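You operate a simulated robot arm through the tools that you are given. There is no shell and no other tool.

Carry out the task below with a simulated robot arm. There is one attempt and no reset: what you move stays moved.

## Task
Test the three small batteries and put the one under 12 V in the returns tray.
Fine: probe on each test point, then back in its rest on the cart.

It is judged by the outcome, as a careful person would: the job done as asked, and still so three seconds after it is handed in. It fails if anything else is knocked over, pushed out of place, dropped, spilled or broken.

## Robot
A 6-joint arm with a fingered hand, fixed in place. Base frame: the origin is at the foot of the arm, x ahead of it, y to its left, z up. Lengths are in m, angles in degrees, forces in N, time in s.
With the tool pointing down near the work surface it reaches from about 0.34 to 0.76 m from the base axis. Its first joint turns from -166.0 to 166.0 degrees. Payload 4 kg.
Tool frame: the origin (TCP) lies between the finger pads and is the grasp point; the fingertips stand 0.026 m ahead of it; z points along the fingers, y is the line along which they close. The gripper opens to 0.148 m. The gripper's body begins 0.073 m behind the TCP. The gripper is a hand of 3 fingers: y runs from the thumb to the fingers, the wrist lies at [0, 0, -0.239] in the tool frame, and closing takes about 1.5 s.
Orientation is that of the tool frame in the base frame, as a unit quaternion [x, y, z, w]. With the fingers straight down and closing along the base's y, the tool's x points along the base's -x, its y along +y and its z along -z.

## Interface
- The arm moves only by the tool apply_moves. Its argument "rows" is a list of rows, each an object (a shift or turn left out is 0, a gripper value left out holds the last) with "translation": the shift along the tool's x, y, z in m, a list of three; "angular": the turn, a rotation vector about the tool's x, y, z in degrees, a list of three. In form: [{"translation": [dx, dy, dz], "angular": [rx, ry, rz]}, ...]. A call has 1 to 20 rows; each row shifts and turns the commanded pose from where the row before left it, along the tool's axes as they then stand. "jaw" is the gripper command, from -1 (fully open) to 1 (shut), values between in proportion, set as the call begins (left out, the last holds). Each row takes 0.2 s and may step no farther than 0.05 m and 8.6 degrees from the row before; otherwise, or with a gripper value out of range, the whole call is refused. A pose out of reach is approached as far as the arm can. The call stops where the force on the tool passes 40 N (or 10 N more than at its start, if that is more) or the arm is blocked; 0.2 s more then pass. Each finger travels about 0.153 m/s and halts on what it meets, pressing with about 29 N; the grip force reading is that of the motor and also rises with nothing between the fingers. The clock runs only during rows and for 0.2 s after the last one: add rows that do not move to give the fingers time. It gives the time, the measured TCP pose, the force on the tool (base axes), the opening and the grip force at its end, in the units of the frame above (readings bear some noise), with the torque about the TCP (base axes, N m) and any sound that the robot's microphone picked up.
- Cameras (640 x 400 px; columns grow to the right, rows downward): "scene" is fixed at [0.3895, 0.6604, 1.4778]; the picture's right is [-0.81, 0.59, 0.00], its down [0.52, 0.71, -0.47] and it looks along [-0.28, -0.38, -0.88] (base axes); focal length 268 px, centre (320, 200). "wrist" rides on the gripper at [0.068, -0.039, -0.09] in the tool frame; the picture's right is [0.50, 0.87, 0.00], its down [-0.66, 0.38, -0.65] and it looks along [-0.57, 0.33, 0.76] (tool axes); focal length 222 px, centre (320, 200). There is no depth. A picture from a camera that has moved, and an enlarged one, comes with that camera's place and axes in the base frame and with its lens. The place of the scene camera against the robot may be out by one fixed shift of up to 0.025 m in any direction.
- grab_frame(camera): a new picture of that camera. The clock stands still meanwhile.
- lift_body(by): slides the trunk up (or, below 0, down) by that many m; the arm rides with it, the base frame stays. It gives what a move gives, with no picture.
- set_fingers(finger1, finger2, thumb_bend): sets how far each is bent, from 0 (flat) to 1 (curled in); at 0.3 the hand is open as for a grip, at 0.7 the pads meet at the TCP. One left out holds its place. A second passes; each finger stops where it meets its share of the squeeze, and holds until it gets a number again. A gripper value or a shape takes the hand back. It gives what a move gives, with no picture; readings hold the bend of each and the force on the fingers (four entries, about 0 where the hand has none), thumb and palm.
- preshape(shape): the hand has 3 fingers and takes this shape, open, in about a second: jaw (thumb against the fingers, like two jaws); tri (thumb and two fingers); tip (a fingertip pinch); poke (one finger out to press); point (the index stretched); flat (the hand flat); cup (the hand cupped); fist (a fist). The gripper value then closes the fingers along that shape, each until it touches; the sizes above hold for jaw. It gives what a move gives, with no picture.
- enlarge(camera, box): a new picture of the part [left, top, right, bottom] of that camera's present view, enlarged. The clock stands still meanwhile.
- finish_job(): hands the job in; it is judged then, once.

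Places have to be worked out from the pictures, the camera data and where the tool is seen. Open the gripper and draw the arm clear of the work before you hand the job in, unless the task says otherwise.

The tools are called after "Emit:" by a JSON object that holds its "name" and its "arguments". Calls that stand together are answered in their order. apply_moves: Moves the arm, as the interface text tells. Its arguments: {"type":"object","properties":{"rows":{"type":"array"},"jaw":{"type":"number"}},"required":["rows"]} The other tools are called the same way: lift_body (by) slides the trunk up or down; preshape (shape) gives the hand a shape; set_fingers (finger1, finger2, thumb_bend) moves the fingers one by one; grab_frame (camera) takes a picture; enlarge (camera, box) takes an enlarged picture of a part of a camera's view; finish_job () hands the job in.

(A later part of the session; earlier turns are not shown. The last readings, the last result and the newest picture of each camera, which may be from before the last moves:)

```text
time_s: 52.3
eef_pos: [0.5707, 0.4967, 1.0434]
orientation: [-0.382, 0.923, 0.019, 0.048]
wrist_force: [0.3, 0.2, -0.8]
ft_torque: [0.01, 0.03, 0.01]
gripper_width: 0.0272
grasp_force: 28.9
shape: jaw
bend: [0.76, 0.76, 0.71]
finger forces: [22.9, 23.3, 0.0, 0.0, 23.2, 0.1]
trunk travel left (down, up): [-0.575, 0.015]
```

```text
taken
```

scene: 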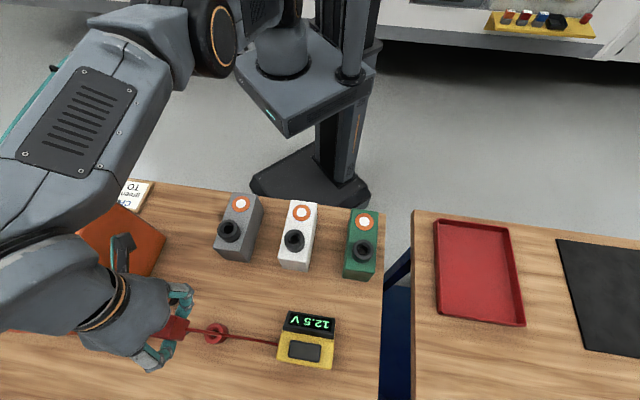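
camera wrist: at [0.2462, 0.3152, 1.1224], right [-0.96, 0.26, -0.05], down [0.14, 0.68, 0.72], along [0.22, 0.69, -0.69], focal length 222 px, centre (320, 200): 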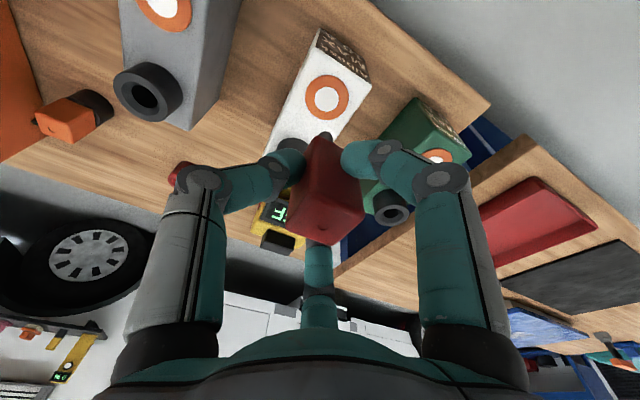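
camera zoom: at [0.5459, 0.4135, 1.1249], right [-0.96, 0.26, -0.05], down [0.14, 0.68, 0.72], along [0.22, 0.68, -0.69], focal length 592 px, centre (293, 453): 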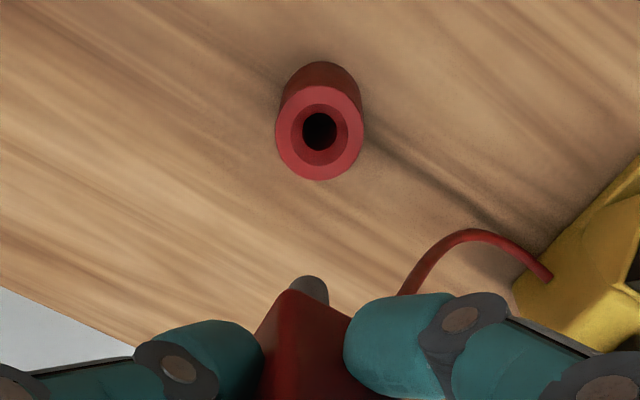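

The rest hole measures at (0.5717, 0.4982), matching the recorded grasp position; my command bookkeeping says I'm about 2 mm short of it. I'll correct that and come straight down to just above the rest.

Emit:
{"name": "apply_moves", "arguments": {"rows": [{"translation": [-0.0022, 0.0009, 0.0002]}, {"translation": [0.0031, 0, 0.0298]}, {"translation": [0.0031, 0, 0.0298]}, {"translation": [0.0031, 0, 0.0298]}, {}, {}]}}

Emit:
{"name": "enlarge", "arguments": {"camera": "wrist", "box": [250, 70, 410, 190]}}

Emit:
{"name": "enlarge", "arguments": {"camera": "scene", "box": [140, 270, 300, 390]}}

```text
time_s: 53.7
eef_pos: [0.5731, 0.5014, 0.9536]
orientation: [-0.382, 0.923, 0.02, 0.048]
wrist_force: [0.1, 0.2, -1.0]
ft_torque: [0.02, -0.04, 0.01]
gripper_width: 0.027
grasp_force: 29.1
shape: jaw
bend: [0.76, 0.76, 0.71]
finger forces: [23.0, 23.4, 0.1, 0.0, 22.9, 0.0]
trunk travel left (down, up): [-0.575, 0.015]
```

```text
3.33 times, centred on (330, 130) of wrist
camera zoom: at [0.5464, 0.4178, 1.0359], right [-0.96, 0.26, -0.05], down [0.14, 0.68, 0.72], along [0.22, 0.69, -0.69], focal length 740 px, centre (287, 433)
```

zoom: 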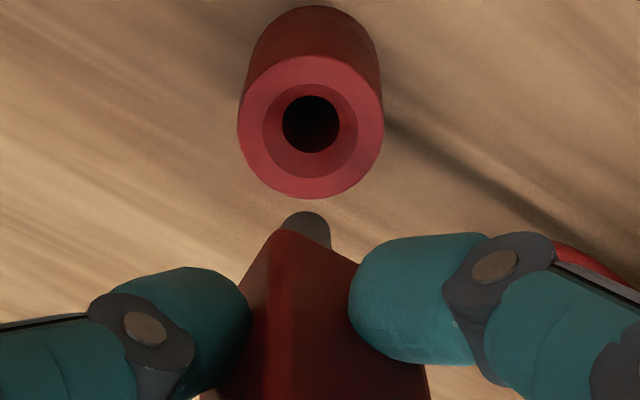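

```text
3.33 times, centred on (220, 330) of scene
camera zoom: at [0.3895, 0.6604, 1.4778], right [-0.81, 0.59, 0.0], down [0.52, 0.71, -0.47], along [-0.28, -0.38, -0.88], focal length 892 px, centre (653, -233)
```

zoom: 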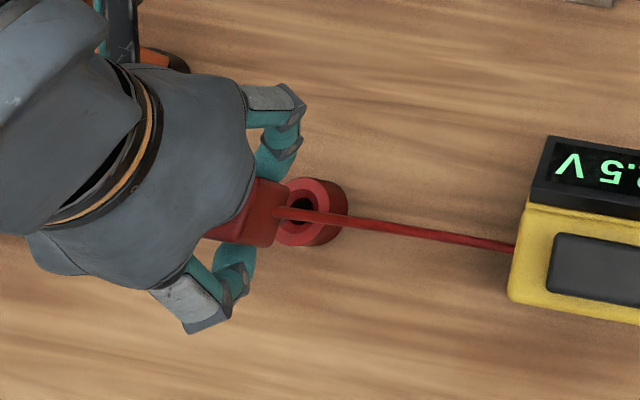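

Readings and image both suggest I'm now about (+1.5, +2) mm off the hole centre. I'll let the arm settle and re-measure before inserting.

Emit:
{"name": "apply_moves", "arguments": {"rows": [{}, {}, {}]}}

Emit:
{"name": "enlarge", "arguments": {"camera": "wrist", "box": [250, 70, 410, 190]}}

```text
time_s: 54.5
eef_pos: [0.5721, 0.5005, 0.9531]
orientation: [-0.382, 0.923, 0.02, 0.048]
wrist_force: [0.3, 0.0, 0.0]
ft_torque: [-0.01, 0.0, -0.03]
gripper_width: 0.0271
grasp_force: 29.4
shape: jaw
bend: [0.76, 0.76, 0.71]
finger forces: [23.0, 23.3, 0.0, 0.0, 22.8, 0.0]
trunk travel left (down, up): [-0.575, 0.015]
```

```text
3.33 times, centred on (330, 130) of wrist
camera zoom: at [0.5464, 0.4178, 1.036], right [-0.96, 0.26, -0.05], down [0.14, 0.68, 0.72], along [0.22, 0.69, -0.69], focal length 740 px, centre (287, 433)
```

zoom: 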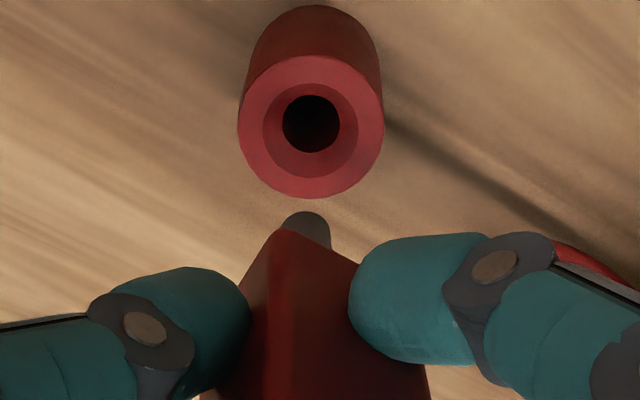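

The settled pose agrees with the image: I'm about (0.9, 1.5) mm past the grasp line. Correcting that and inserting down in small steps.

Emit:
{"name": "apply_moves", "arguments": {"rows": [{"translation": [0.0017, -0.0004, 0]}, {"translation": [0.0016, 0, 0.0149]}, {"translation": [0.0016, 0, 0.0149]}, {}]}}

Emit:
{"name": "enlarge", "arguments": {"camera": "wrist", "box": [250, 70, 410, 190]}}

```text
time_s: 55.5
eef_pos: [0.5711, 0.4985, 0.9223]
orientation: [-0.381, 0.923, 0.02, 0.048]
wrist_force: [-0.2, -1.3, -0.4]
ft_torque: [0.0, 0.0, -0.04]
gripper_width: 0.0269
grasp_force: 29.0
shape: jaw
bend: [0.76, 0.76, 0.71]
finger forces: [22.9, 23.4, 0.0, 0.1, 22.8, 0.0]
trunk travel left (down, up): [-0.575, 0.015]
```

```text
3.33 times, centred on (330, 130) of wrist
camera zoom: at [0.5449, 0.4145, 1.0048], right [-0.96, 0.26, -0.05], down [0.14, 0.68, 0.72], along [0.22, 0.69, -0.69], focal length 740 px, centre (287, 433)
```

zoom: 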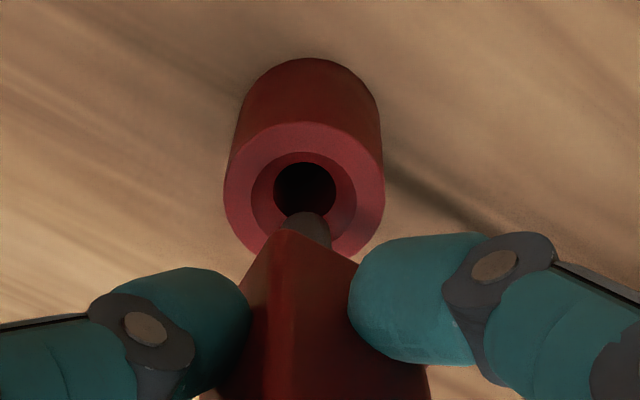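

Within a millimetre of the hole by image. Continuing down in small steps while watching force.

Emit:
{"name": "apply_moves", "arguments": {"rows": [{"translation": [0.0006, 0, 0.006]}, {"translation": [0.0006, 0, 0.006]}, {"translation": [0.0004, 0, 0.004]}]}}

Emit:
{"name": "enlarge", "arguments": {"camera": "wrist", "box": [250, 90, 410, 210]}}

```text
time_s: 56.3
eef_pos: [0.5714, 0.4979, 0.9058]
orientation: [-0.382, 0.923, 0.02, 0.048]
wrist_force: [-0.1, 0.0, -0.9]
ft_torque: [-0.03, 0.0, -0.03]
gripper_width: 0.0271
grasp_force: 28.6
shape: jaw
bend: [0.76, 0.76, 0.71]
finger forces: [22.8, 23.4, 0.0, 0.1, 22.7, 0.0]
trunk travel left (down, up): [-0.575, 0.015]
```

```text
3.33 times, centred on (330, 150) of wrist
camera zoom: at [0.5452, 0.4151, 0.9893], right [-0.96, 0.26, -0.05], down [0.14, 0.68, 0.72], along [0.22, 0.69, -0.69], focal length 740 px, centre (287, 367)
```

zoom: 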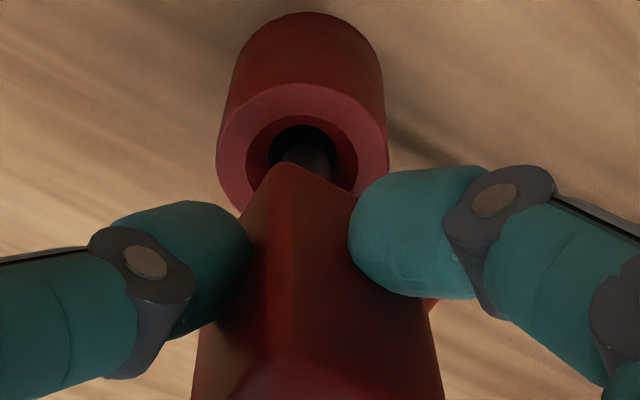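

The rod is entering the hole with no side force. Continuing down to the seated height.

Emit:
{"name": "apply_moves", "arguments": {"rows": [{"translation": [0.0006, 0, 0.006]}, {"translation": [0.0006, 0, 0.006]}, {"translation": [0.0005, 0, 0.005]}]}}

Emit:
{"name": "enlarge", "arguments": {"camera": "wrist", "box": [250, 90, 410, 210]}}

```text
time_s: 57.1
eef_pos: [0.5726, 0.4986, 0.8878]
orientation: [-0.382, 0.923, 0.02, 0.048]
wrist_force: [-0.1, -0.8, -1.5]
ft_torque: [0.01, -0.02, -0.01]
gripper_width: 0.0268
grasp_force: 29.1
shape: jaw
bend: [0.76, 0.76, 0.71]
finger forces: [23.0, 23.4, 0.0, 0.1, 22.6, 0.1]
trunk travel left (down, up): [-0.575, 0.015]
```

```text
3.33 times, centred on (330, 150) of wrist
camera zoom: at [0.5454, 0.4151, 0.9718], right [-0.96, 0.26, -0.05], down [0.14, 0.68, 0.72], along [0.22, 0.68, -0.69], focal length 740 px, centre (287, 367)
```

zoom: 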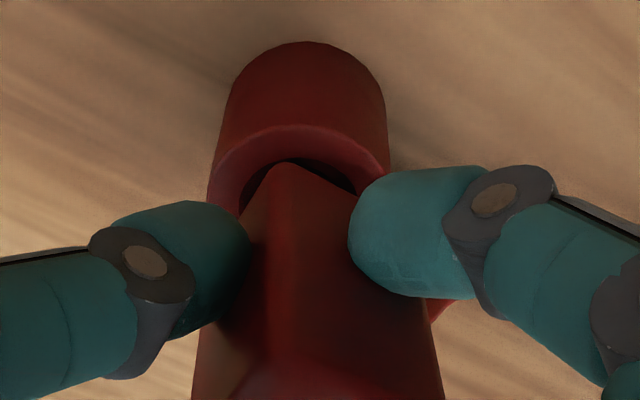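

Nearly seated. I'll go down in 3 mm steps until I feel the seat.

Emit:
{"name": "apply_moves", "arguments": {"rows": [{"translation": [0.0003, 0, 0.003]}, {"translation": [0.0003, 0, 0.003]}]}}

Emit:
{"name": "apply_moves", "arguments": {"rows": [{"translation": [0.0002, 0, 0.002]}]}}

Emit:
{"name": "enlarge", "arguments": {"camera": "wrist", "box": [250, 90, 410, 210]}}

```text
time_s: 57.7
eef_pos: [0.5712, 0.4984, 0.8841]
orientation: [-0.383, 0.922, 0.02, 0.049]
wrist_force: [0.4, 0.4, -1.0]
ft_torque: [-0.02, 0.03, 0.0]
gripper_width: 0.0268
grasp_force: 29.1
shape: jaw
bend: [0.76, 0.76, 0.71]
finger forces: [22.9, 23.4, 0.0, 0.0, 22.7, 0.1]
trunk travel left (down, up): [-0.575, 0.015]
```

```text
time_s: 58.1
eef_pos: [0.572, 0.4991, 0.8802]
orientation: [-0.383, 0.922, 0.02, 0.048]
wrist_force: [-0.8, -0.5, -0.7]
ft_torque: [-0.01, -0.01, 0.02]
gripper_width: 0.0267
grasp_force: 28.8
shape: jaw
bend: [0.76, 0.76, 0.71]
finger forces: [23.1, 23.2, 0.1, 0.1, 22.6, 0.1]
trunk travel left (down, up): [-0.575, 0.015]
```

```text
3.33 times, centred on (330, 150) of wrist
camera zoom: at [0.5463, 0.4157, 0.9638], right [-0.96, 0.26, -0.05], down [0.14, 0.68, 0.72], along [0.22, 0.69, -0.69], focal length 740 px, centre (287, 367)
```

zoom: 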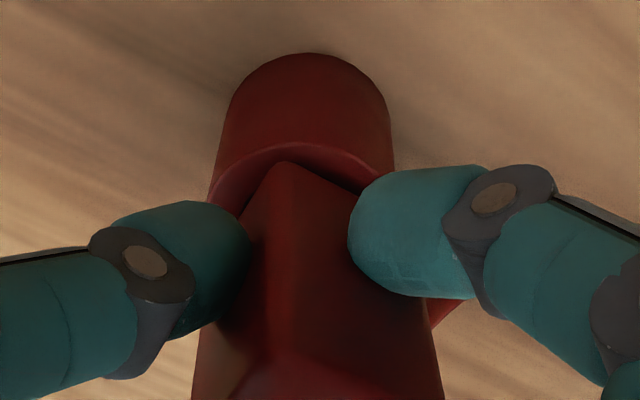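

At the original grasp height with no seat force yet (the probe slid up ~1–2 mm in the grip). Two more small steps.

Emit:
{"name": "apply_moves", "arguments": {"rows": [{"translation": [0.0001, 0, 0.0015]}]}}

Emit:
{"name": "apply_moves", "arguments": {"rows": [{"translation": [0.0001, 0, 0.0015]}]}}

Emit:
{"name": "enlarge", "arguments": {"camera": "wrist", "box": [250, 90, 410, 210]}}

```text
time_s: 58.5
eef_pos: [0.5727, 0.4993, 0.8803]
orientation: [-0.382, 0.923, 0.02, 0.049]
wrist_force: [0.6, -0.8, 1.4]
ft_torque: [-0.05, 0.04, -0.02]
gripper_width: 0.0267
grasp_force: 29.6
shape: jaw
bend: [0.76, 0.76, 0.71]
finger forces: [23.4, 23.3, 0.0, 0.1, 23.2, 0.0]
trunk travel left (down, up): [-0.575, 0.015]
```

```text
time_s: 58.9
eef_pos: [0.5725, 0.4975, 0.8789]
orientation: [-0.382, 0.922, 0.02, 0.05]
wrist_force: [1.2, -0.8, 4.7]
ft_torque: [0.01, 0.08, -0.01]
gripper_width: 0.027
grasp_force: 29.5
shape: jaw
bend: [0.76, 0.76, 0.71]
finger forces: [23.7, 23.9, 0.0, 0.0, 24.5, 0.0]
trunk travel left (down, up): [-0.575, 0.015]
```

```text
3.33 times, centred on (330, 150) of wrist
camera zoom: at [0.5463, 0.4153, 0.9619], right [-0.96, 0.26, -0.05], down [0.14, 0.68, 0.72], along [0.22, 0.69, -0.69], focal length 740 px, centre (287, 367)
```

zoom: 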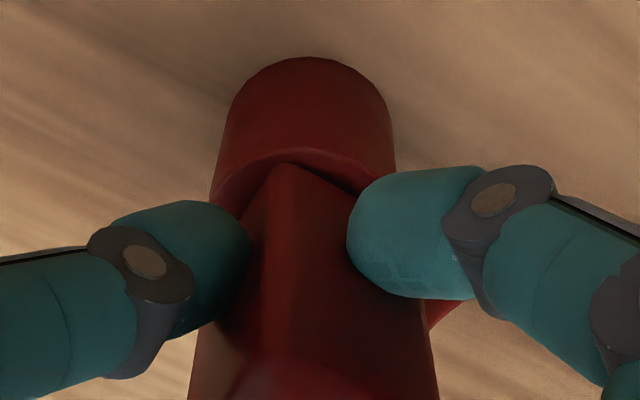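

The probe is seated (upward reaction ~5 N). Opening the hand.

Emit:
{"name": "apply_moves", "arguments": {"rows": [{}, {}, {}, {}, {}, {}, {}], "jaw": -1}}

Emit:
{"name": "grab_frame", "arguments": {"camera": "wrist"}}

Emit:
{"name": "enlarge", "arguments": {"camera": "scene", "box": [140, 270, 340, 390]}}

```text
time_s: 60.5
eef_pos: [0.5729, 0.4975, 0.8784]
orientation: [-0.381, 0.923, 0.02, 0.048]
wrist_force: [-0.2, -0.4, 0.5]
ft_torque: [-0.02, 0.01, -0.02]
gripper_width: 0.1478
grasp_force: 0.1
shape: jaw
bend: [0.3, 0.3, 0.3]
finger forces: [0.1, 0.1, 0.0, 0.1, 0.1, 0.1]
trunk travel left (down, up): [-0.575, 0.015]
```

```text
taken
camera wrist: at [0.5462, 0.4155, 0.9612], right [-0.96, 0.26, -0.05], down [0.14, 0.68, 0.72], along [0.22, 0.69, -0.69], focal length 222 px, centre (320, 200)
```

wrist: 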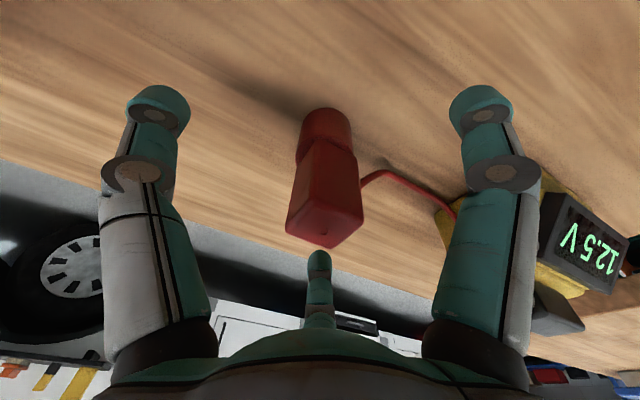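

```text
3.20 times, centred on (240, 330) of scene
camera zoom: at [0.3895, 0.6604, 1.4778], right [-0.81, 0.59, 0.0], down [0.52, 0.71, -0.47], along [-0.28, -0.38, -0.88], focal length 856 px, centre (576, -216)
```

zoom: 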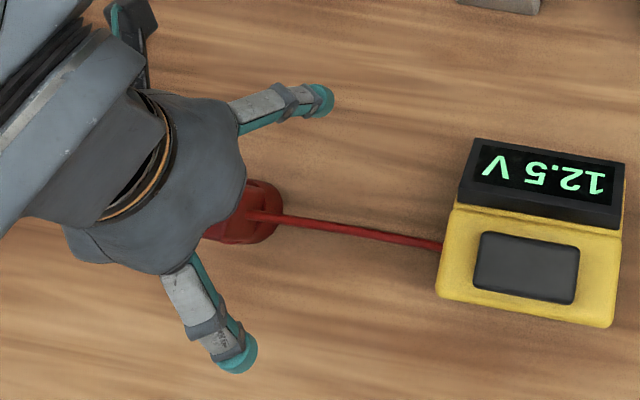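

The probe stands upright in its rest and is released. Raising straight up and pulling back over the grey battery, still with the fingers open.

Emit:
{"name": "apply_moves", "arguments": {"rows": [{"translation": [-0.0039, 0, -0.0373]}, {"translation": [-0.0039, 0, -0.0373]}, {"translation": [-0.0039, 0, -0.0373]}, {"translation": [-0.0039, 0, -0.0373]}, {"translation": [0.0405, -0.0012, -0.0093]}, {"translation": [0.0405, -0.0012, -0.0093]}, {"translation": [0.0405, -0.0012, -0.0093]}, {"translation": [0.0405, -0.0012, -0.0093]}, {"translation": [0.0405, -0.0012, -0.0093]}, {"translation": [0.0405, -0.0012, -0.0093]}, {}]}}

Emit:
{"name": "apply_moves", "arguments": {"rows": [{"angular": [0, 6, 0]}, {"angular": [0, 0, 7.5]}, {"angular": [0, 0, 7.5]}, {"angular": [0, 0, 7.5]}, {"angular": [0, 0, 7.5]}, {"angular": [0, 0, 7.5]}, {"angular": [0, 0, 7.5]}, {"angular": [0, 0, 7.5]}, {"angular": [0, 0, 7.5]}, {"angular": [0, 0, 7.5]}, {"angular": [0, 0, 7.5]}, {"angular": [0, 0, 7.5]}, {"angular": [0, 0, 7.5]}, {}]}}

Emit:
{"name": "grab_frame", "arguments": {"camera": "wrist"}}

Emit:
{"name": "grab_frame", "arguments": {"camera": "scene"}}

```text
time_s: 62.9
eef_pos: [0.4018, 0.3154, 1.0574]
orientation: [-0.382, 0.923, 0.02, 0.048]
wrist_force: [-0.2, -0.6, 0.0]
ft_torque: [0.02, 0.01, 0.01]
gripper_width: 0.148
grasp_force: 0.1
shape: jaw
bend: [0.3, 0.3, 0.3]
finger forces: [0.0, 0.1, 0.1, 0.1, 0.0, 0.0]
trunk travel left (down, up): [-0.575, 0.015]
```

```text
time_s: 65.9
eef_pos: [0.402, 0.3183, 1.0585]
orientation: [0.383, 0.924, 0.0, 0.001]
wrist_force: [0.2, -0.3, -0.4]
ft_torque: [0.06, -0.01, 0.0]
gripper_width: 0.1479
grasp_force: 0.1
shape: jaw
bend: [0.3, 0.3, 0.3]
finger forces: [0.1, 0.1, 0.0, 0.1, 0.0, 0.1]
trunk travel left (down, up): [-0.575, 0.015]
```

```text
taken
camera wrist: at [0.3272, 0.3378, 1.1482], right [0.26, 0.97, 0.0], down [0.73, -0.2, 0.65], along [0.63, -0.17, -0.76], focal length 222 px, centre (320, 200)
```

wrist: 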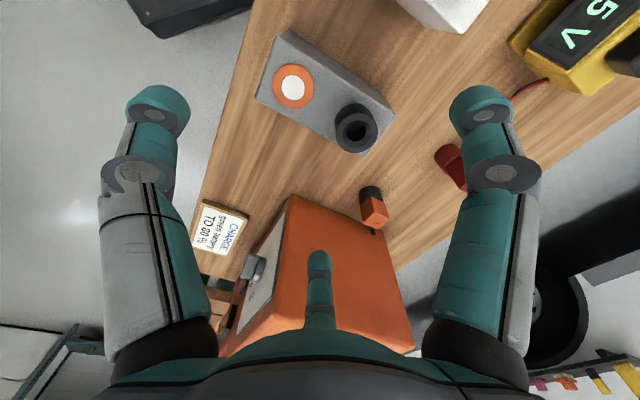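

```text
taken
```

scene: 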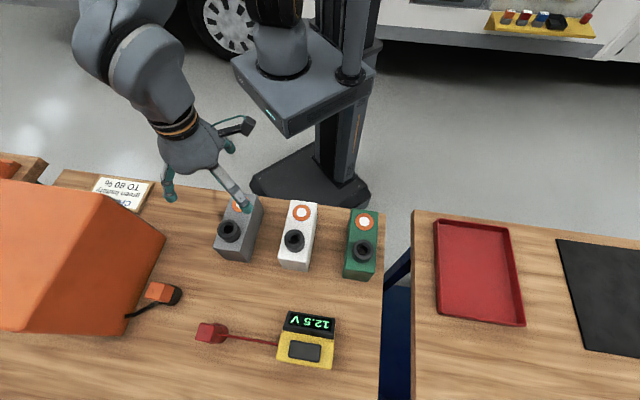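

Good view of the grey battery and the probe sits in its rest as at the start. I'll enlarge both to measure the battery's outline.

Emit:
{"name": "enlarge", "arguments": {"camera": "wrist", "box": [230, 10, 430, 180]}}

Emit:
{"name": "enlarge", "arguments": {"camera": "scene", "box": [180, 300, 350, 390]}}

```text
2.35 times, centred on (330, 95) of wrist
camera zoom: at [0.3272, 0.3378, 1.1482], right [0.26, 0.97, 0.0], down [0.73, -0.2, 0.65], along [0.63, -0.17, -0.76], focal length 523 px, centre (296, 447)
```

zoom: 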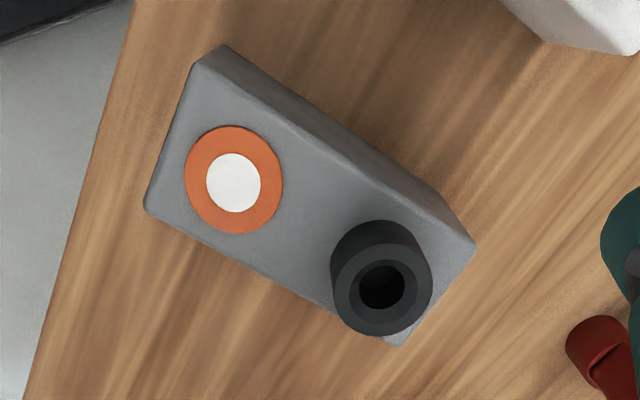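

```text
3.76 times, centred on (265, 345) of scene
camera zoom: at [0.3895, 0.6604, 1.4778], right [-0.81, 0.59, 0.0], down [0.52, 0.71, -0.47], along [-0.28, -0.38, -0.88], focal length 1007 px, centre (527, -346)
```

zoom: 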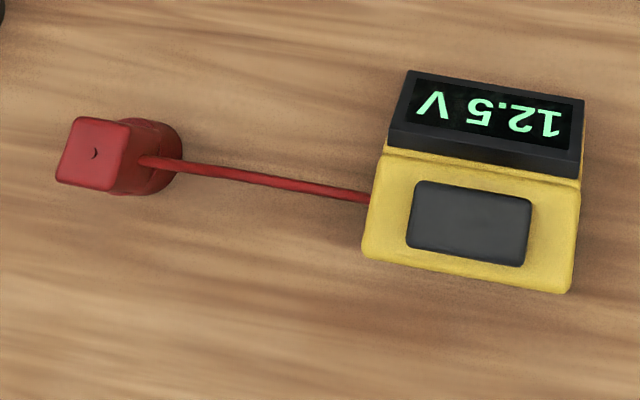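

Probe and meter look exactly as before. Grey battery measures ~58 × 137 mm, long axis at ~45°, centre about (0.407, 0.322), socket top z≈0.93. I'll place the TCP 12 mm toward its near end so the thumb clears the end face and the side fingers bear near the middle, descending partway first.

Emit:
{"name": "apply_moves", "arguments": {"rows": [{"translation": [0.0004, -0.0058, 0.02]}, {"translation": [0, 0, 0.04]}, {"translation": [0, 0, 0.04]}, {}]}}

Emit:
{"name": "grab_frame", "arguments": {"camera": "wrist"}}

Emit:
{"name": "enlarge", "arguments": {"camera": "scene", "box": [130, 130, 330, 290]}}

```text
time_s: 66.9
eef_pos: [0.3969, 0.314, 0.9581]
orientation: [0.383, 0.924, 0.0, -0.001]
wrist_force: [-0.2, -0.2, 0.2]
ft_torque: [0.0, 0.0, -0.01]
gripper_width: 0.1477
grasp_force: 0.0
shape: jaw
bend: [0.3, 0.3, 0.3]
finger forces: [0.0, 0.0, 0.0, 0.0, 0.1, 0.0]
trunk travel left (down, up): [-0.575, 0.015]
```

```text
taken
camera wrist: at [0.322, 0.3329, 1.0483], right [0.26, 0.97, 0.0], down [0.73, -0.2, 0.65], along [0.63, -0.17, -0.76], focal length 222 px, centre (320, 200)
```

wrist: 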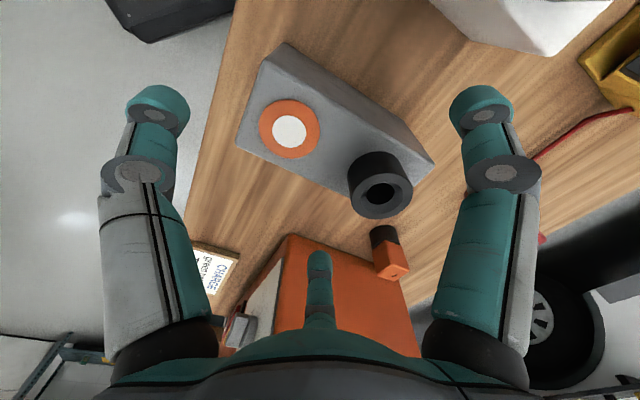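

```text
2.50 times, centred on (230, 210) of scene
camera zoom: at [0.3895, 0.6604, 1.4778], right [-0.81, 0.59, 0.0], down [0.52, 0.71, -0.47], along [-0.28, -0.38, -0.88], focal length 669 px, centre (545, 175)
```

zoom: 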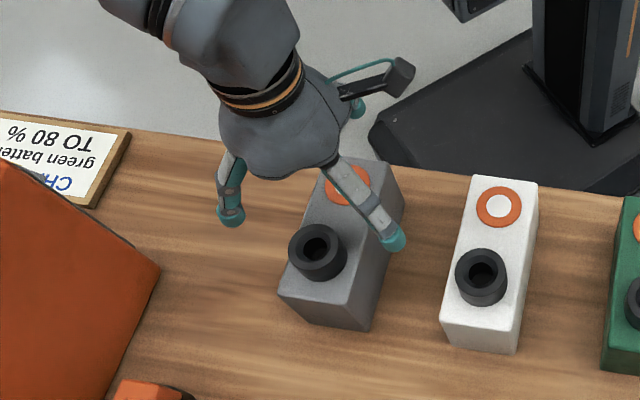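

The TCP is centred laterally within ~1 mm, and the thumb has ~2 cm clearance past the near end. Descending to grasp height (TCP z≈0.878).

Emit:
{"name": "apply_moves", "arguments": {"rows": [{"translation": [0, 0, 0.03]}, {"translation": [0, 0, 0.03]}, {"translation": [0, 0, 0.02]}, {}]}}

Emit:
{"name": "grab_frame", "arguments": {"camera": "wrist"}}

Emit:
{"name": "enlarge", "arguments": {"camera": "scene", "box": [130, 130, 330, 290]}}

```text
time_s: 67.9
eef_pos: [0.397, 0.3161, 0.8773]
orientation: [0.383, 0.924, 0.001, -0.001]
wrist_force: [0.2, 0.1, 0.7]
ft_torque: [-0.01, 0.01, -0.02]
gripper_width: 0.148
grasp_force: 0.0
shape: jaw
bend: [0.3, 0.3, 0.3]
finger forces: [0.0, 0.0, 0.0, 0.1, 0.0, 0.1]
trunk travel left (down, up): [-0.575, 0.015]
```

```text
taken
camera wrist: at [0.3231, 0.3344, 0.9672], right [0.26, 0.97, 0.0], down [0.73, -0.2, 0.65], along [0.63, -0.17, -0.76], focal length 222 px, centre (320, 200)
```

wrist: 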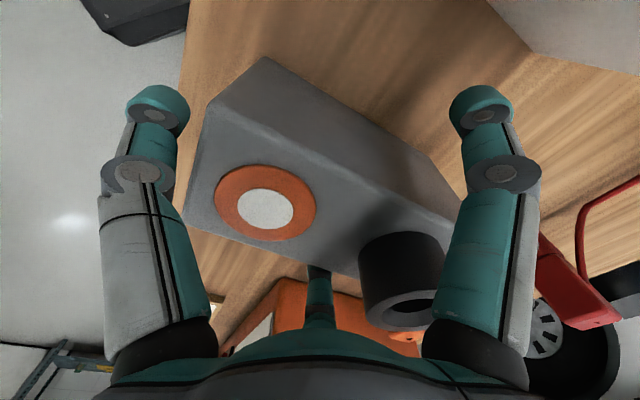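

```text
2.50 times, centred on (230, 210) of scene
camera zoom: at [0.3895, 0.6604, 1.4778], right [-0.81, 0.59, 0.0], down [0.52, 0.71, -0.47], along [-0.28, -0.38, -0.88], focal length 669 px, centre (545, 175)
```

zoom: 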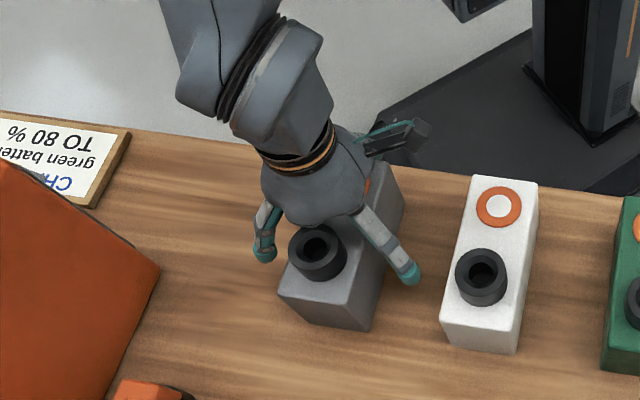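

Fingers flank both sides and the thumb is beyond the near end. I'll first bring all three digits close to the faces individually so they touch together, then squeeze.

Emit:
{"name": "set_fingers", "arguments": {"finger1": 0.56, "finger2": 0.56, "thumb_bend": 0.39}}

Emit:
{"name": "grab_frame", "arguments": {"camera": "wrist"}}

Emit:
{"name": "enlarge", "arguments": {"camera": "scene", "box": [130, 130, 330, 290]}}

```text
time_s: 68.9
eef_pos: [0.3985, 0.3147, 0.8778]
orientation: [0.383, 0.924, 0.0, 0.001]
wrist_force: [-1.2, -2.4, 1.0]
ft_torque: [0.08, -0.16, -0.05]
gripper_width: 0.082
grasp_force: 7.7
shape: fingers
bend: [0.51, 0.49, 0.38]
finger forces: [3.9, 5.1, 0.0, 0.1, 6.2, 0.0]
trunk travel left (down, up): [-0.575, 0.015]
```

```text
taken
camera wrist: at [0.3229, 0.3341, 0.9675], right [0.26, 0.97, 0.0], down [0.73, -0.2, 0.65], along [0.63, -0.17, -0.76], focal length 222 px, centre (320, 200)
```

wrist: 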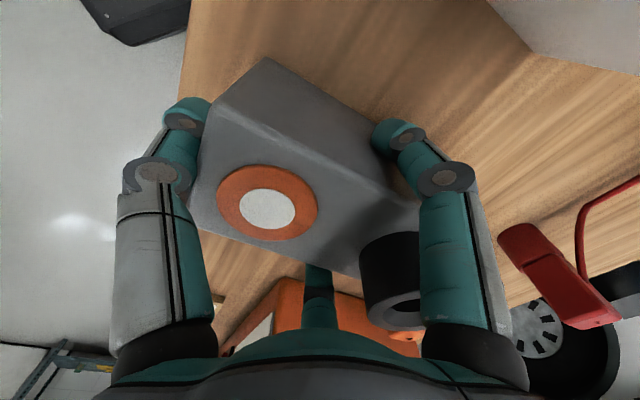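

```text
2.50 times, centred on (230, 210) of scene
camera zoom: at [0.3895, 0.6604, 1.4778], right [-0.81, 0.59, 0.0], down [0.52, 0.71, -0.47], along [-0.28, -0.38, -0.88], focal length 669 px, centre (545, 175)
```

zoom: 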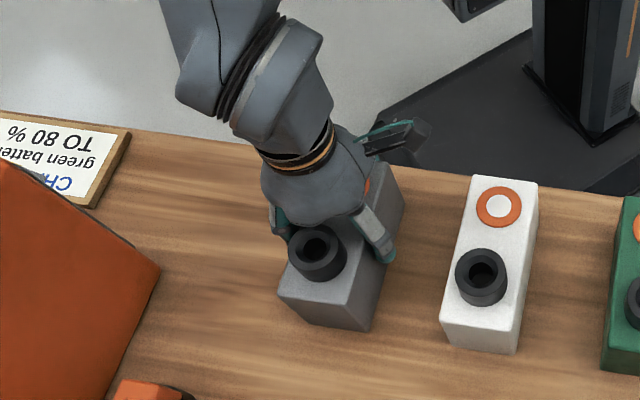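

All three digits now touch lightly (4/5/6 N) and the battery hasn't shifted. Now squeezing fully.

Emit:
{"name": "apply_moves", "arguments": {"rows": [{}, {}, {}, {}, {}], "jaw": 1}}

Emit:
{"name": "grab_frame", "arguments": {"camera": "wrist"}}

Emit:
{"name": "enlarge", "arguments": {"camera": "scene", "box": [130, 130, 330, 290]}}

```text
time_s: 70.1
eef_pos: [0.3985, 0.3149, 0.8768]
orientation: [0.383, 0.924, 0.001, 0.001]
wrist_force: [-0.8, 0.4, 0.4]
ft_torque: [0.24, 0.23, 0.1]
gripper_width: 0.1017
grasp_force: 28.5
shape: jaw
bend: [0.64, 0.34, 0.31]
finger forces: [26.1, 24.1, 0.0, 0.0, 24.4, 0.1]
trunk travel left (down, up): [-0.575, 0.015]
```

```text
taken
camera wrist: at [0.3232, 0.3345, 0.9672], right [0.26, 0.97, 0.0], down [0.73, -0.2, 0.65], along [0.63, -0.17, -0.76], focal length 222 px, centre (320, 200)
```

wrist: 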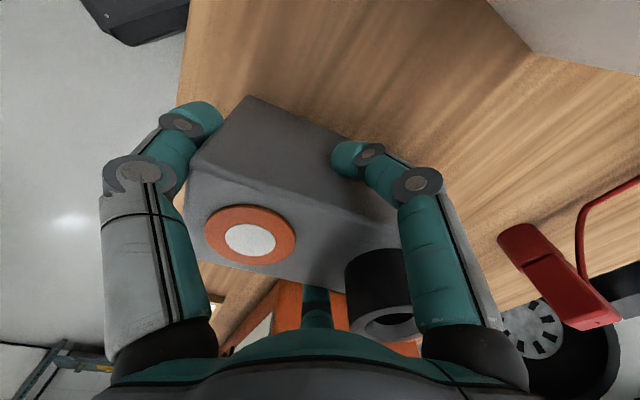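

```text
2.50 times, centred on (230, 210) of scene
camera zoom: at [0.3895, 0.6604, 1.4778], right [-0.81, 0.59, 0.0], down [0.52, 0.71, -0.47], along [-0.28, -0.38, -0.88], focal length 669 px, centre (545, 175)
```

zoom: 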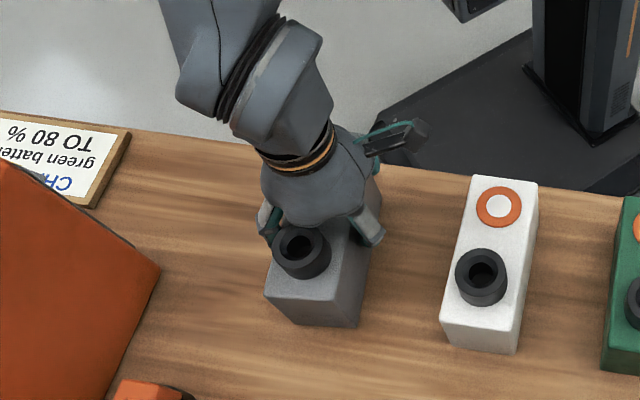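

Squeezing pushed the battery about 1.5 cm sideways (finger bends 0.64 vs 0.34), so the grip is lopsided. I'll check whether it is still drifting before deciding to regrip.

Emit:
{"name": "apply_moves", "arguments": {"rows": [{}, {}, {}, {}]}}

Emit:
{"name": "enlarge", "arguments": {"camera": "wrist", "box": [140, 60, 460, 350]}}

```text
time_s: 71.1
eef_pos: [0.3973, 0.3151, 0.8768]
orientation: [0.382, 0.924, -0.001, 0.0]
wrist_force: [-0.8, -0.6, 0.5]
ft_torque: [0.24, 0.26, 0.09]
gripper_width: 0.1018
grasp_force: 28.3
shape: jaw
bend: [0.64, 0.34, 0.31]
finger forces: [26.1, 24.3, 0.0, 0.0, 24.3, 0.0]
trunk travel left (down, up): [-0.575, 0.015]
```

```text
1.38 times, centred on (300, 205) of wrist
camera zoom: at [0.3232, 0.3345, 0.9672], right [0.26, 0.97, 0.0], down [0.73, -0.2, 0.65], along [0.63, -0.17, -0.76], focal length 306 px, centre (348, 193)
```

zoom: 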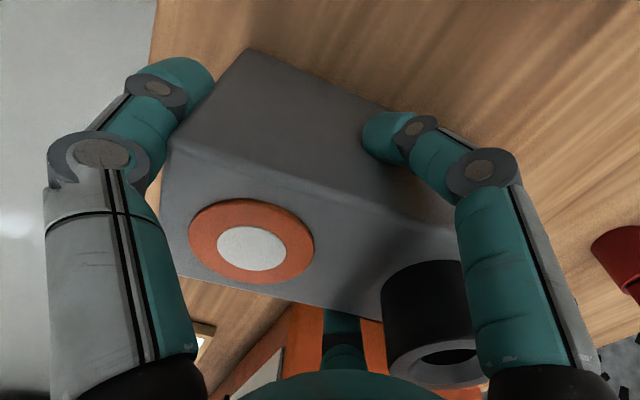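

It's steady, but held against the digits' open limits, which is poor for carrying. I'll reopen, re-centre on the battery's new pose and regrip using position-held fingers.

Emit:
{"name": "apply_moves", "arguments": {"rows": [{}, {}, {}, {}], "jaw": -1}}

Emit:
{"name": "grab_frame", "arguments": {"camera": "wrist"}}

Emit:
{"name": "enlarge", "arguments": {"camera": "scene", "box": [130, 130, 330, 290]}}

```text
time_s: 72.1
eef_pos: [0.3966, 0.3149, 0.8766]
orientation: [0.382, 0.924, 0.0, 0.0]
wrist_force: [0.2, 1.1, -0.1]
ft_torque: [0.0, -0.01, 0.0]
gripper_width: 0.1478
grasp_force: 0.0
shape: jaw
bend: [0.3, 0.3, 0.3]
finger forces: [0.0, 0.0, 0.0, 0.1, 0.1, 0.1]
trunk travel left (down, up): [-0.575, 0.015]
```

```text
taken
camera wrist: at [0.323, 0.3343, 0.9675], right [0.26, 0.97, 0.0], down [0.73, -0.2, 0.65], along [0.63, -0.17, -0.76], focal length 222 px, centre (320, 200)
```

wrist: 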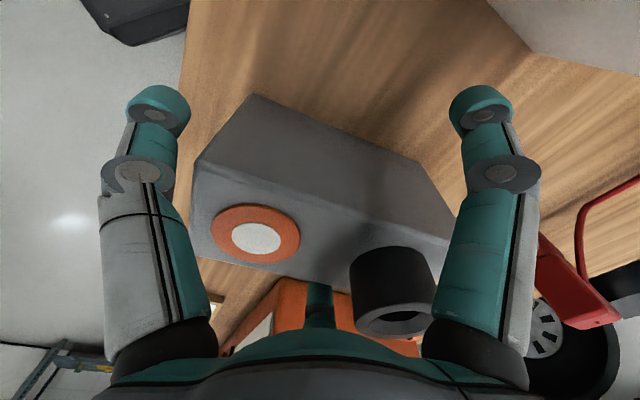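

```text
2.50 times, centred on (230, 210) of scene
camera zoom: at [0.3895, 0.6604, 1.4778], right [-0.81, 0.59, 0.0], down [0.52, 0.71, -0.47], along [-0.28, -0.38, -0.88], focal length 669 px, centre (545, 175)
```

zoom: 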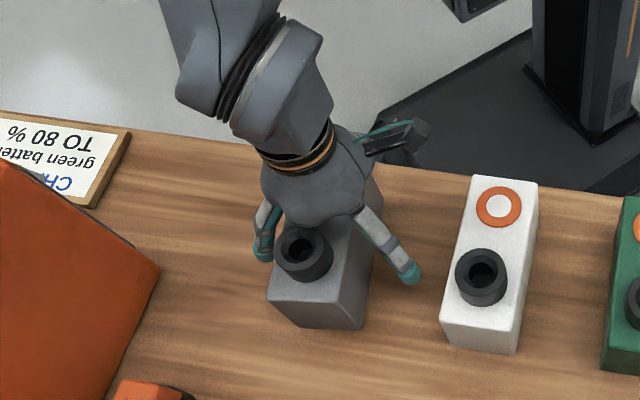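

I'll raise straight up 10 cm to measure the battery's new pose properly.

Emit:
{"name": "apply_moves", "arguments": {"rows": [{"translation": [0, 0, -0.03]}, {"translation": [0, 0, -0.04]}, {"translation": [0, 0, -0.04]}, {"translation": [0, 0, -0.04]}, {}]}}

Emit:
{"name": "grab_frame", "arguments": {"camera": "wrist"}}

Emit:
{"name": "enlarge", "arguments": {"camera": "wrist", "box": [220, 30, 440, 210]}}

Emit:
{"name": "enlarge", "arguments": {"camera": "scene", "box": [180, 170, 400, 300]}}

```text
time_s: 73.3
eef_pos: [0.3976, 0.3139, 1.0289]
orientation: [0.382, 0.924, 0.0, 0.001]
wrist_force: [0.4, 0.2, 0.1]
ft_torque: [0.02, -0.03, 0.0]
gripper_width: 0.1477
grasp_force: 0.1
shape: jaw
bend: [0.3, 0.3, 0.3]
finger forces: [0.0, 0.1, 0.0, 0.1, 0.0, 0.0]
trunk travel left (down, up): [-0.575, 0.015]
```

```text
taken
camera wrist: at [0.3238, 0.3333, 1.1199], right [0.26, 0.97, 0.0], down [0.73, -0.2, 0.65], along [0.63, -0.17, -0.76], focal length 222 px, centre (320, 200)
```

wrist: 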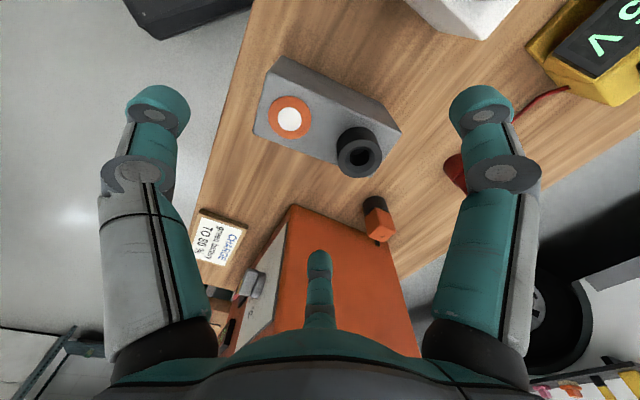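

```text
2.22 times, centred on (330, 120) of wrist
camera zoom: at [0.3238, 0.3333, 1.1199], right [0.26, 0.97, 0.0], down [0.73, -0.2, 0.65], along [0.63, -0.17, -0.76], focal length 494 px, centre (298, 378)
```

zoom: 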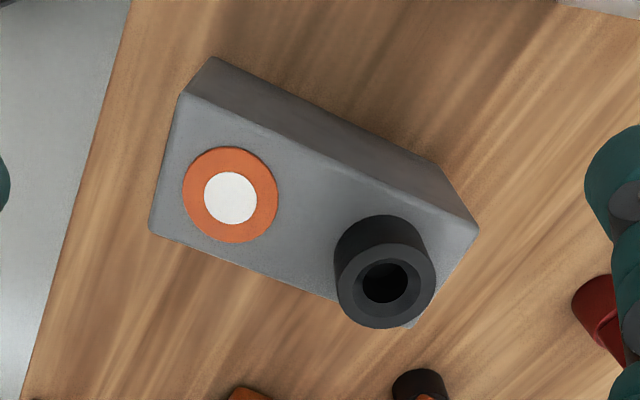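

```text
2.91 times, centred on (290, 235) of scene
camera zoom: at [0.3895, 0.6604, 1.4778], right [-0.81, 0.59, 0.0], down [0.52, 0.71, -0.47], along [-0.28, -0.38, -0.88], focal length 778 px, centre (407, 98)
```

zoom: 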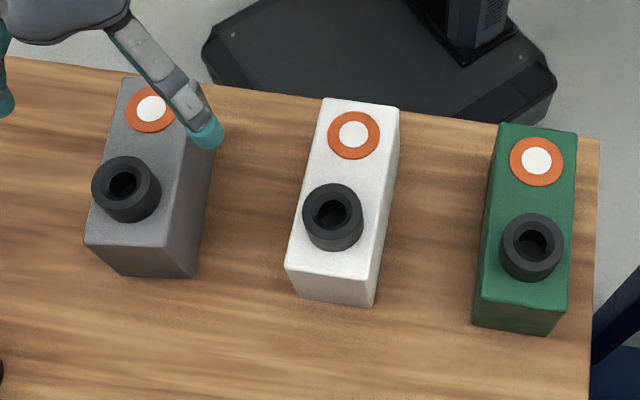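

The battery is now centred at about (0.4175, 0.313) with its long axis at 54°. I'll turn the hand 9° to match, re-centre (TCP 15 mm toward the near end) and come back down.

Emit:
{"name": "apply_moves", "arguments": {"rows": [{"angular": [0, 0, -4.5]}, {"angular": [0, 0, -4.5]}, {"translation": [-0.0144, -0.0042, 0]}, {"translation": [0, 0, 0.035]}, {"translation": [0, 0, 0.035]}, {}]}}

Emit:
{"name": "grab_frame", "arguments": {"camera": "wrist"}}

Emit:
{"name": "enlarge", "arguments": {"camera": "wrist", "box": [180, 30, 460, 250]}}

```text
time_s: 74.7
eef_pos: [0.4094, 0.3038, 0.9574]
orientation: [0.309, 0.951, 0.0, 0.0]
wrist_force: [0.3, -0.4, 0.2]
ft_torque: [-0.04, 0.01, 0.02]
gripper_width: 0.1481
grasp_force: 0.1
shape: jaw
bend: [0.3, 0.3, 0.3]
finger forces: [0.0, 0.0, 0.0, 0.0, 0.0, 0.1]
trunk travel left (down, up): [-0.575, 0.015]
```

```text
taken
camera wrist: at [0.3313, 0.3103, 1.0486], right [0.11, 0.99, 0.0], down [0.75, -0.08, 0.65], along [0.65, -0.07, -0.76], focal length 222 px, centre (320, 200)
```

wrist: 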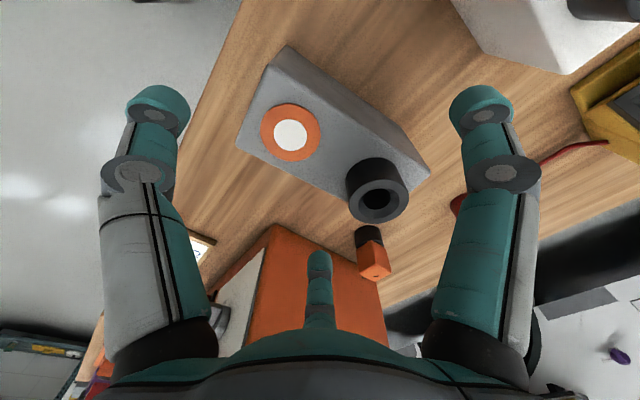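

```text
1.82 times, centred on (320, 140) of wrist
camera zoom: at [0.3313, 0.3103, 1.0486], right [0.11, 0.99, 0.0], down [0.75, -0.08, 0.65], along [0.65, -0.07, -0.76], focal length 404 px, centre (320, 309)
```

zoom: 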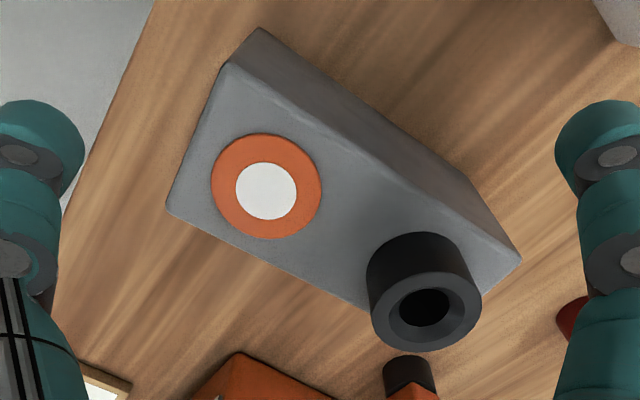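

Alignment is excellent: in the tool frame the test point sits at x≈0, y≈−23 mm and the socket at x≈1, y≈+46 mm. Descending the last 8 cm.

Emit:
{"name": "apply_moves", "arguments": {"rows": [{"translation": [0, 0, 0.03]}, {"translation": [0, 0, 0.03]}, {"translation": [0, 0, 0.0205]}, {}]}}

Emit:
{"name": "set_fingers", "arguments": {"finger1": 0.55, "finger2": 0.55, "thumb_bend": 0.4}}

Emit:
{"name": "grab_frame", "arguments": {"camera": "wrist"}}

```text
time_s: 75.7
eef_pos: [0.4071, 0.3023, 0.8763]
orientation: [0.31, 0.951, 0.0, 0.0]
wrist_force: [0.6, 0.2, 0.9]
ft_torque: [0.04, -0.02, 0.0]
gripper_width: 0.1479
grasp_force: 0.0
shape: jaw
bend: [0.3, 0.3, 0.3]
finger forces: [0.1, 0.0, 0.0, 0.1, 0.1, 0.1]
trunk travel left (down, up): [-0.575, 0.015]
```

```text
time_s: 76.7
eef_pos: [0.4069, 0.3015, 0.8772]
orientation: [0.309, 0.951, 0.001, 0.001]
wrist_force: [4.8, -0.8, 1.0]
ft_torque: [0.0, -0.19, -0.04]
gripper_width: 0.0753
grasp_force: 4.3
shape: fingers
bend: [0.53, 0.47, 0.4]
finger forces: [2.0, 6.1, 0.0, 0.0, 1.1, 0.0]
trunk travel left (down, up): [-0.575, 0.015]
```

```text
taken
camera wrist: at [0.3299, 0.3094, 0.9675], right [0.11, 0.99, 0.0], down [0.75, -0.08, 0.65], along [0.65, -0.07, -0.76], focal length 222 px, centre (320, 200)
```

wrist: 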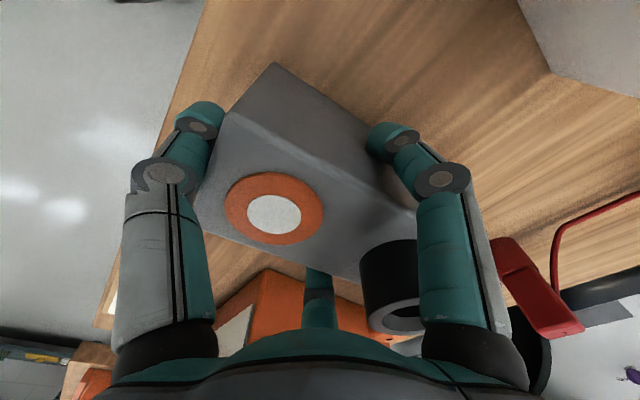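

Light contact on all three and the battery is well centred. The set-fingers mode acts like a spring, so it's stable; I'll raise the squeeze gradually.

Emit:
{"name": "set_fingers", "arguments": {"finger1": 0.65, "finger2": 0.65, "thumb_bend": 0.52}}

Emit:
{"name": "grab_frame", "arguments": {"camera": "wrist"}}

```text
time_s: 77.7
eef_pos: [0.4061, 0.3015, 0.8774]
orientation: [0.309, 0.951, -0.001, 0.0]
wrist_force: [-1.3, -2.2, -0.1]
ft_torque: [0.12, -0.05, -0.04]
gripper_width: 0.0696
grasp_force: 16.3
shape: fingers
bend: [0.53, 0.47, 0.46]
finger forces: [8.9, 8.4, 0.0, 0.1, 14.9, 0.1]
trunk travel left (down, up): [-0.575, 0.015]
```

```text
taken
camera wrist: at [0.3292, 0.3091, 0.9675], right [0.11, 0.99, 0.0], down [0.75, -0.08, 0.65], along [0.65, -0.07, -0.76], focal length 222 px, centre (320, 200)
```

wrist: 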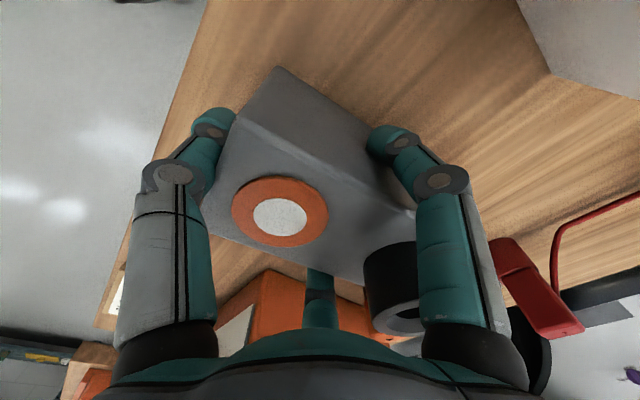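

Forces are now 9/8/15 N and stable. One more increase, mostly on the side fingers.

Emit:
{"name": "set_fingers", "arguments": {"finger1": 0.8, "finger2": 0.8, "thumb_bend": 0.58}}

Emit:
{"name": "grab_frame", "arguments": {"camera": "wrist"}}

Emit:
{"name": "enlarge", "arguments": {"camera": "scene", "box": [130, 130, 330, 290]}}

```text
time_s: 78.7
eef_pos: [0.4064, 0.3028, 0.8783]
orientation: [0.31, 0.951, 0.001, 0.001]
wrist_force: [-0.3, -2.1, 1.7]
ft_torque: [-0.04, 0.02, 0.0]
gripper_width: 0.0648
grasp_force: 16.1
shape: fingers
bend: [0.53, 0.47, 0.49]
finger forces: [9.6, 9.0, 0.1, 0.0, 14.6, 0.0]
trunk travel left (down, up): [-0.575, 0.015]
```

```text
taken
camera wrist: at [0.3295, 0.3092, 0.9677], right [0.11, 0.99, 0.0], down [0.75, -0.08, 0.65], along [0.65, -0.07, -0.76], focal length 222 px, centre (320, 200)
```

wrist: 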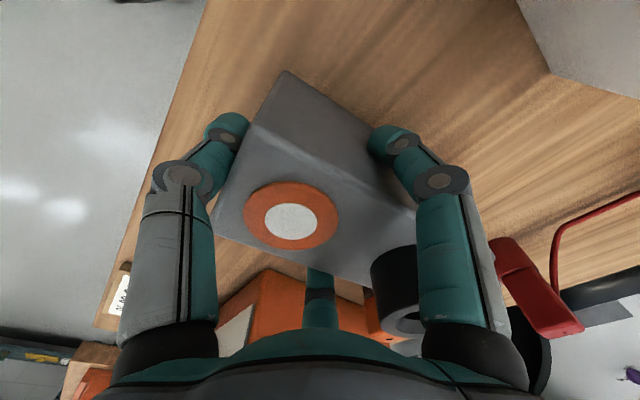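

```text
2.50 times, centred on (230, 210) of scene
camera zoom: at [0.3895, 0.6604, 1.4778], right [-0.81, 0.59, 0.0], down [0.52, 0.71, -0.47], along [-0.28, -0.38, -0.88], focal length 669 px, centre (545, 175)
```

zoom: 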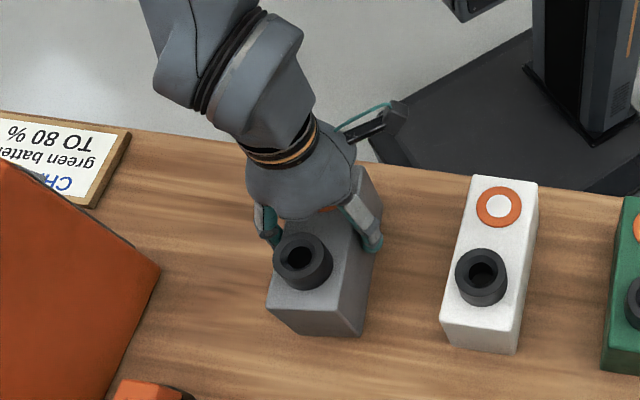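

The squeeze is shared ~15 N on the thumb and ~9 N per finger. I'll try a slow 1.5 cm test lift and check weight and slip.

Emit:
{"name": "apply_moves", "arguments": {"rows": [{"translation": [0, 0, -0.003]}, {"translation": [0, 0, -0.004]}, {"translation": [0, 0, -0.004]}, {"translation": [0, 0, -0.004]}, {}]}}

Emit:
{"name": "grab_frame", "arguments": {"camera": "wrist"}}

Emit:
{"name": "enlarge", "arguments": {"camera": "scene", "box": [130, 130, 330, 290]}}

```text
time_s: 79.9
eef_pos: [0.4064, 0.3031, 0.892]
orientation: [0.308, 0.951, 0.0, 0.001]
wrist_force: [-0.2, 0.1, -8.4]
ft_torque: [-0.11, 0.08, -0.03]
gripper_width: 0.0574
grasp_force: 12.1
shape: fingers
bend: [0.53, 0.48, 0.52]
finger forces: [8.2, 8.2, 0.0, 0.0, 7.8, 0.0]
trunk travel left (down, up): [-0.575, 0.015]
```

```text
taken
camera wrist: at [0.3294, 0.3098, 0.9828], right [0.1, 0.99, 0.0], down [0.75, -0.08, 0.65], along [0.65, -0.07, -0.76], focal length 222 px, centre (320, 200)
```

wrist: 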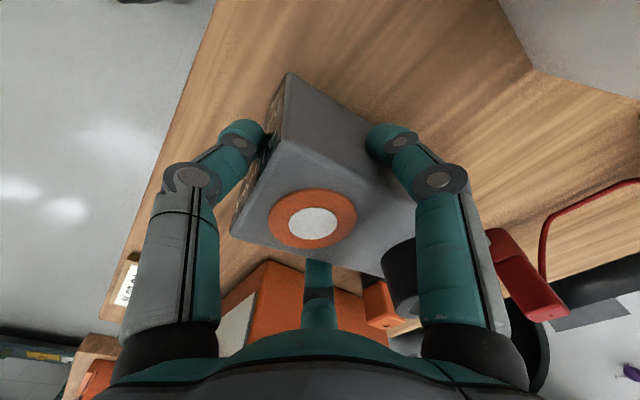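

```text
2.50 times, centred on (230, 210) of scene
camera zoom: at [0.3895, 0.6604, 1.4778], right [-0.81, 0.59, 0.0], down [0.52, 0.71, -0.47], along [-0.28, -0.38, -0.88], focal length 669 px, centre (545, 175)
```

zoom: 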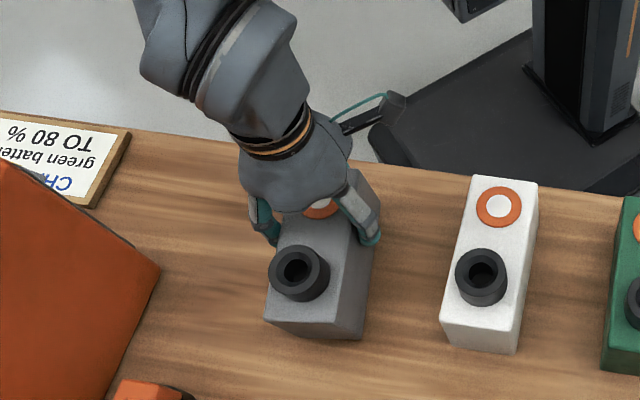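

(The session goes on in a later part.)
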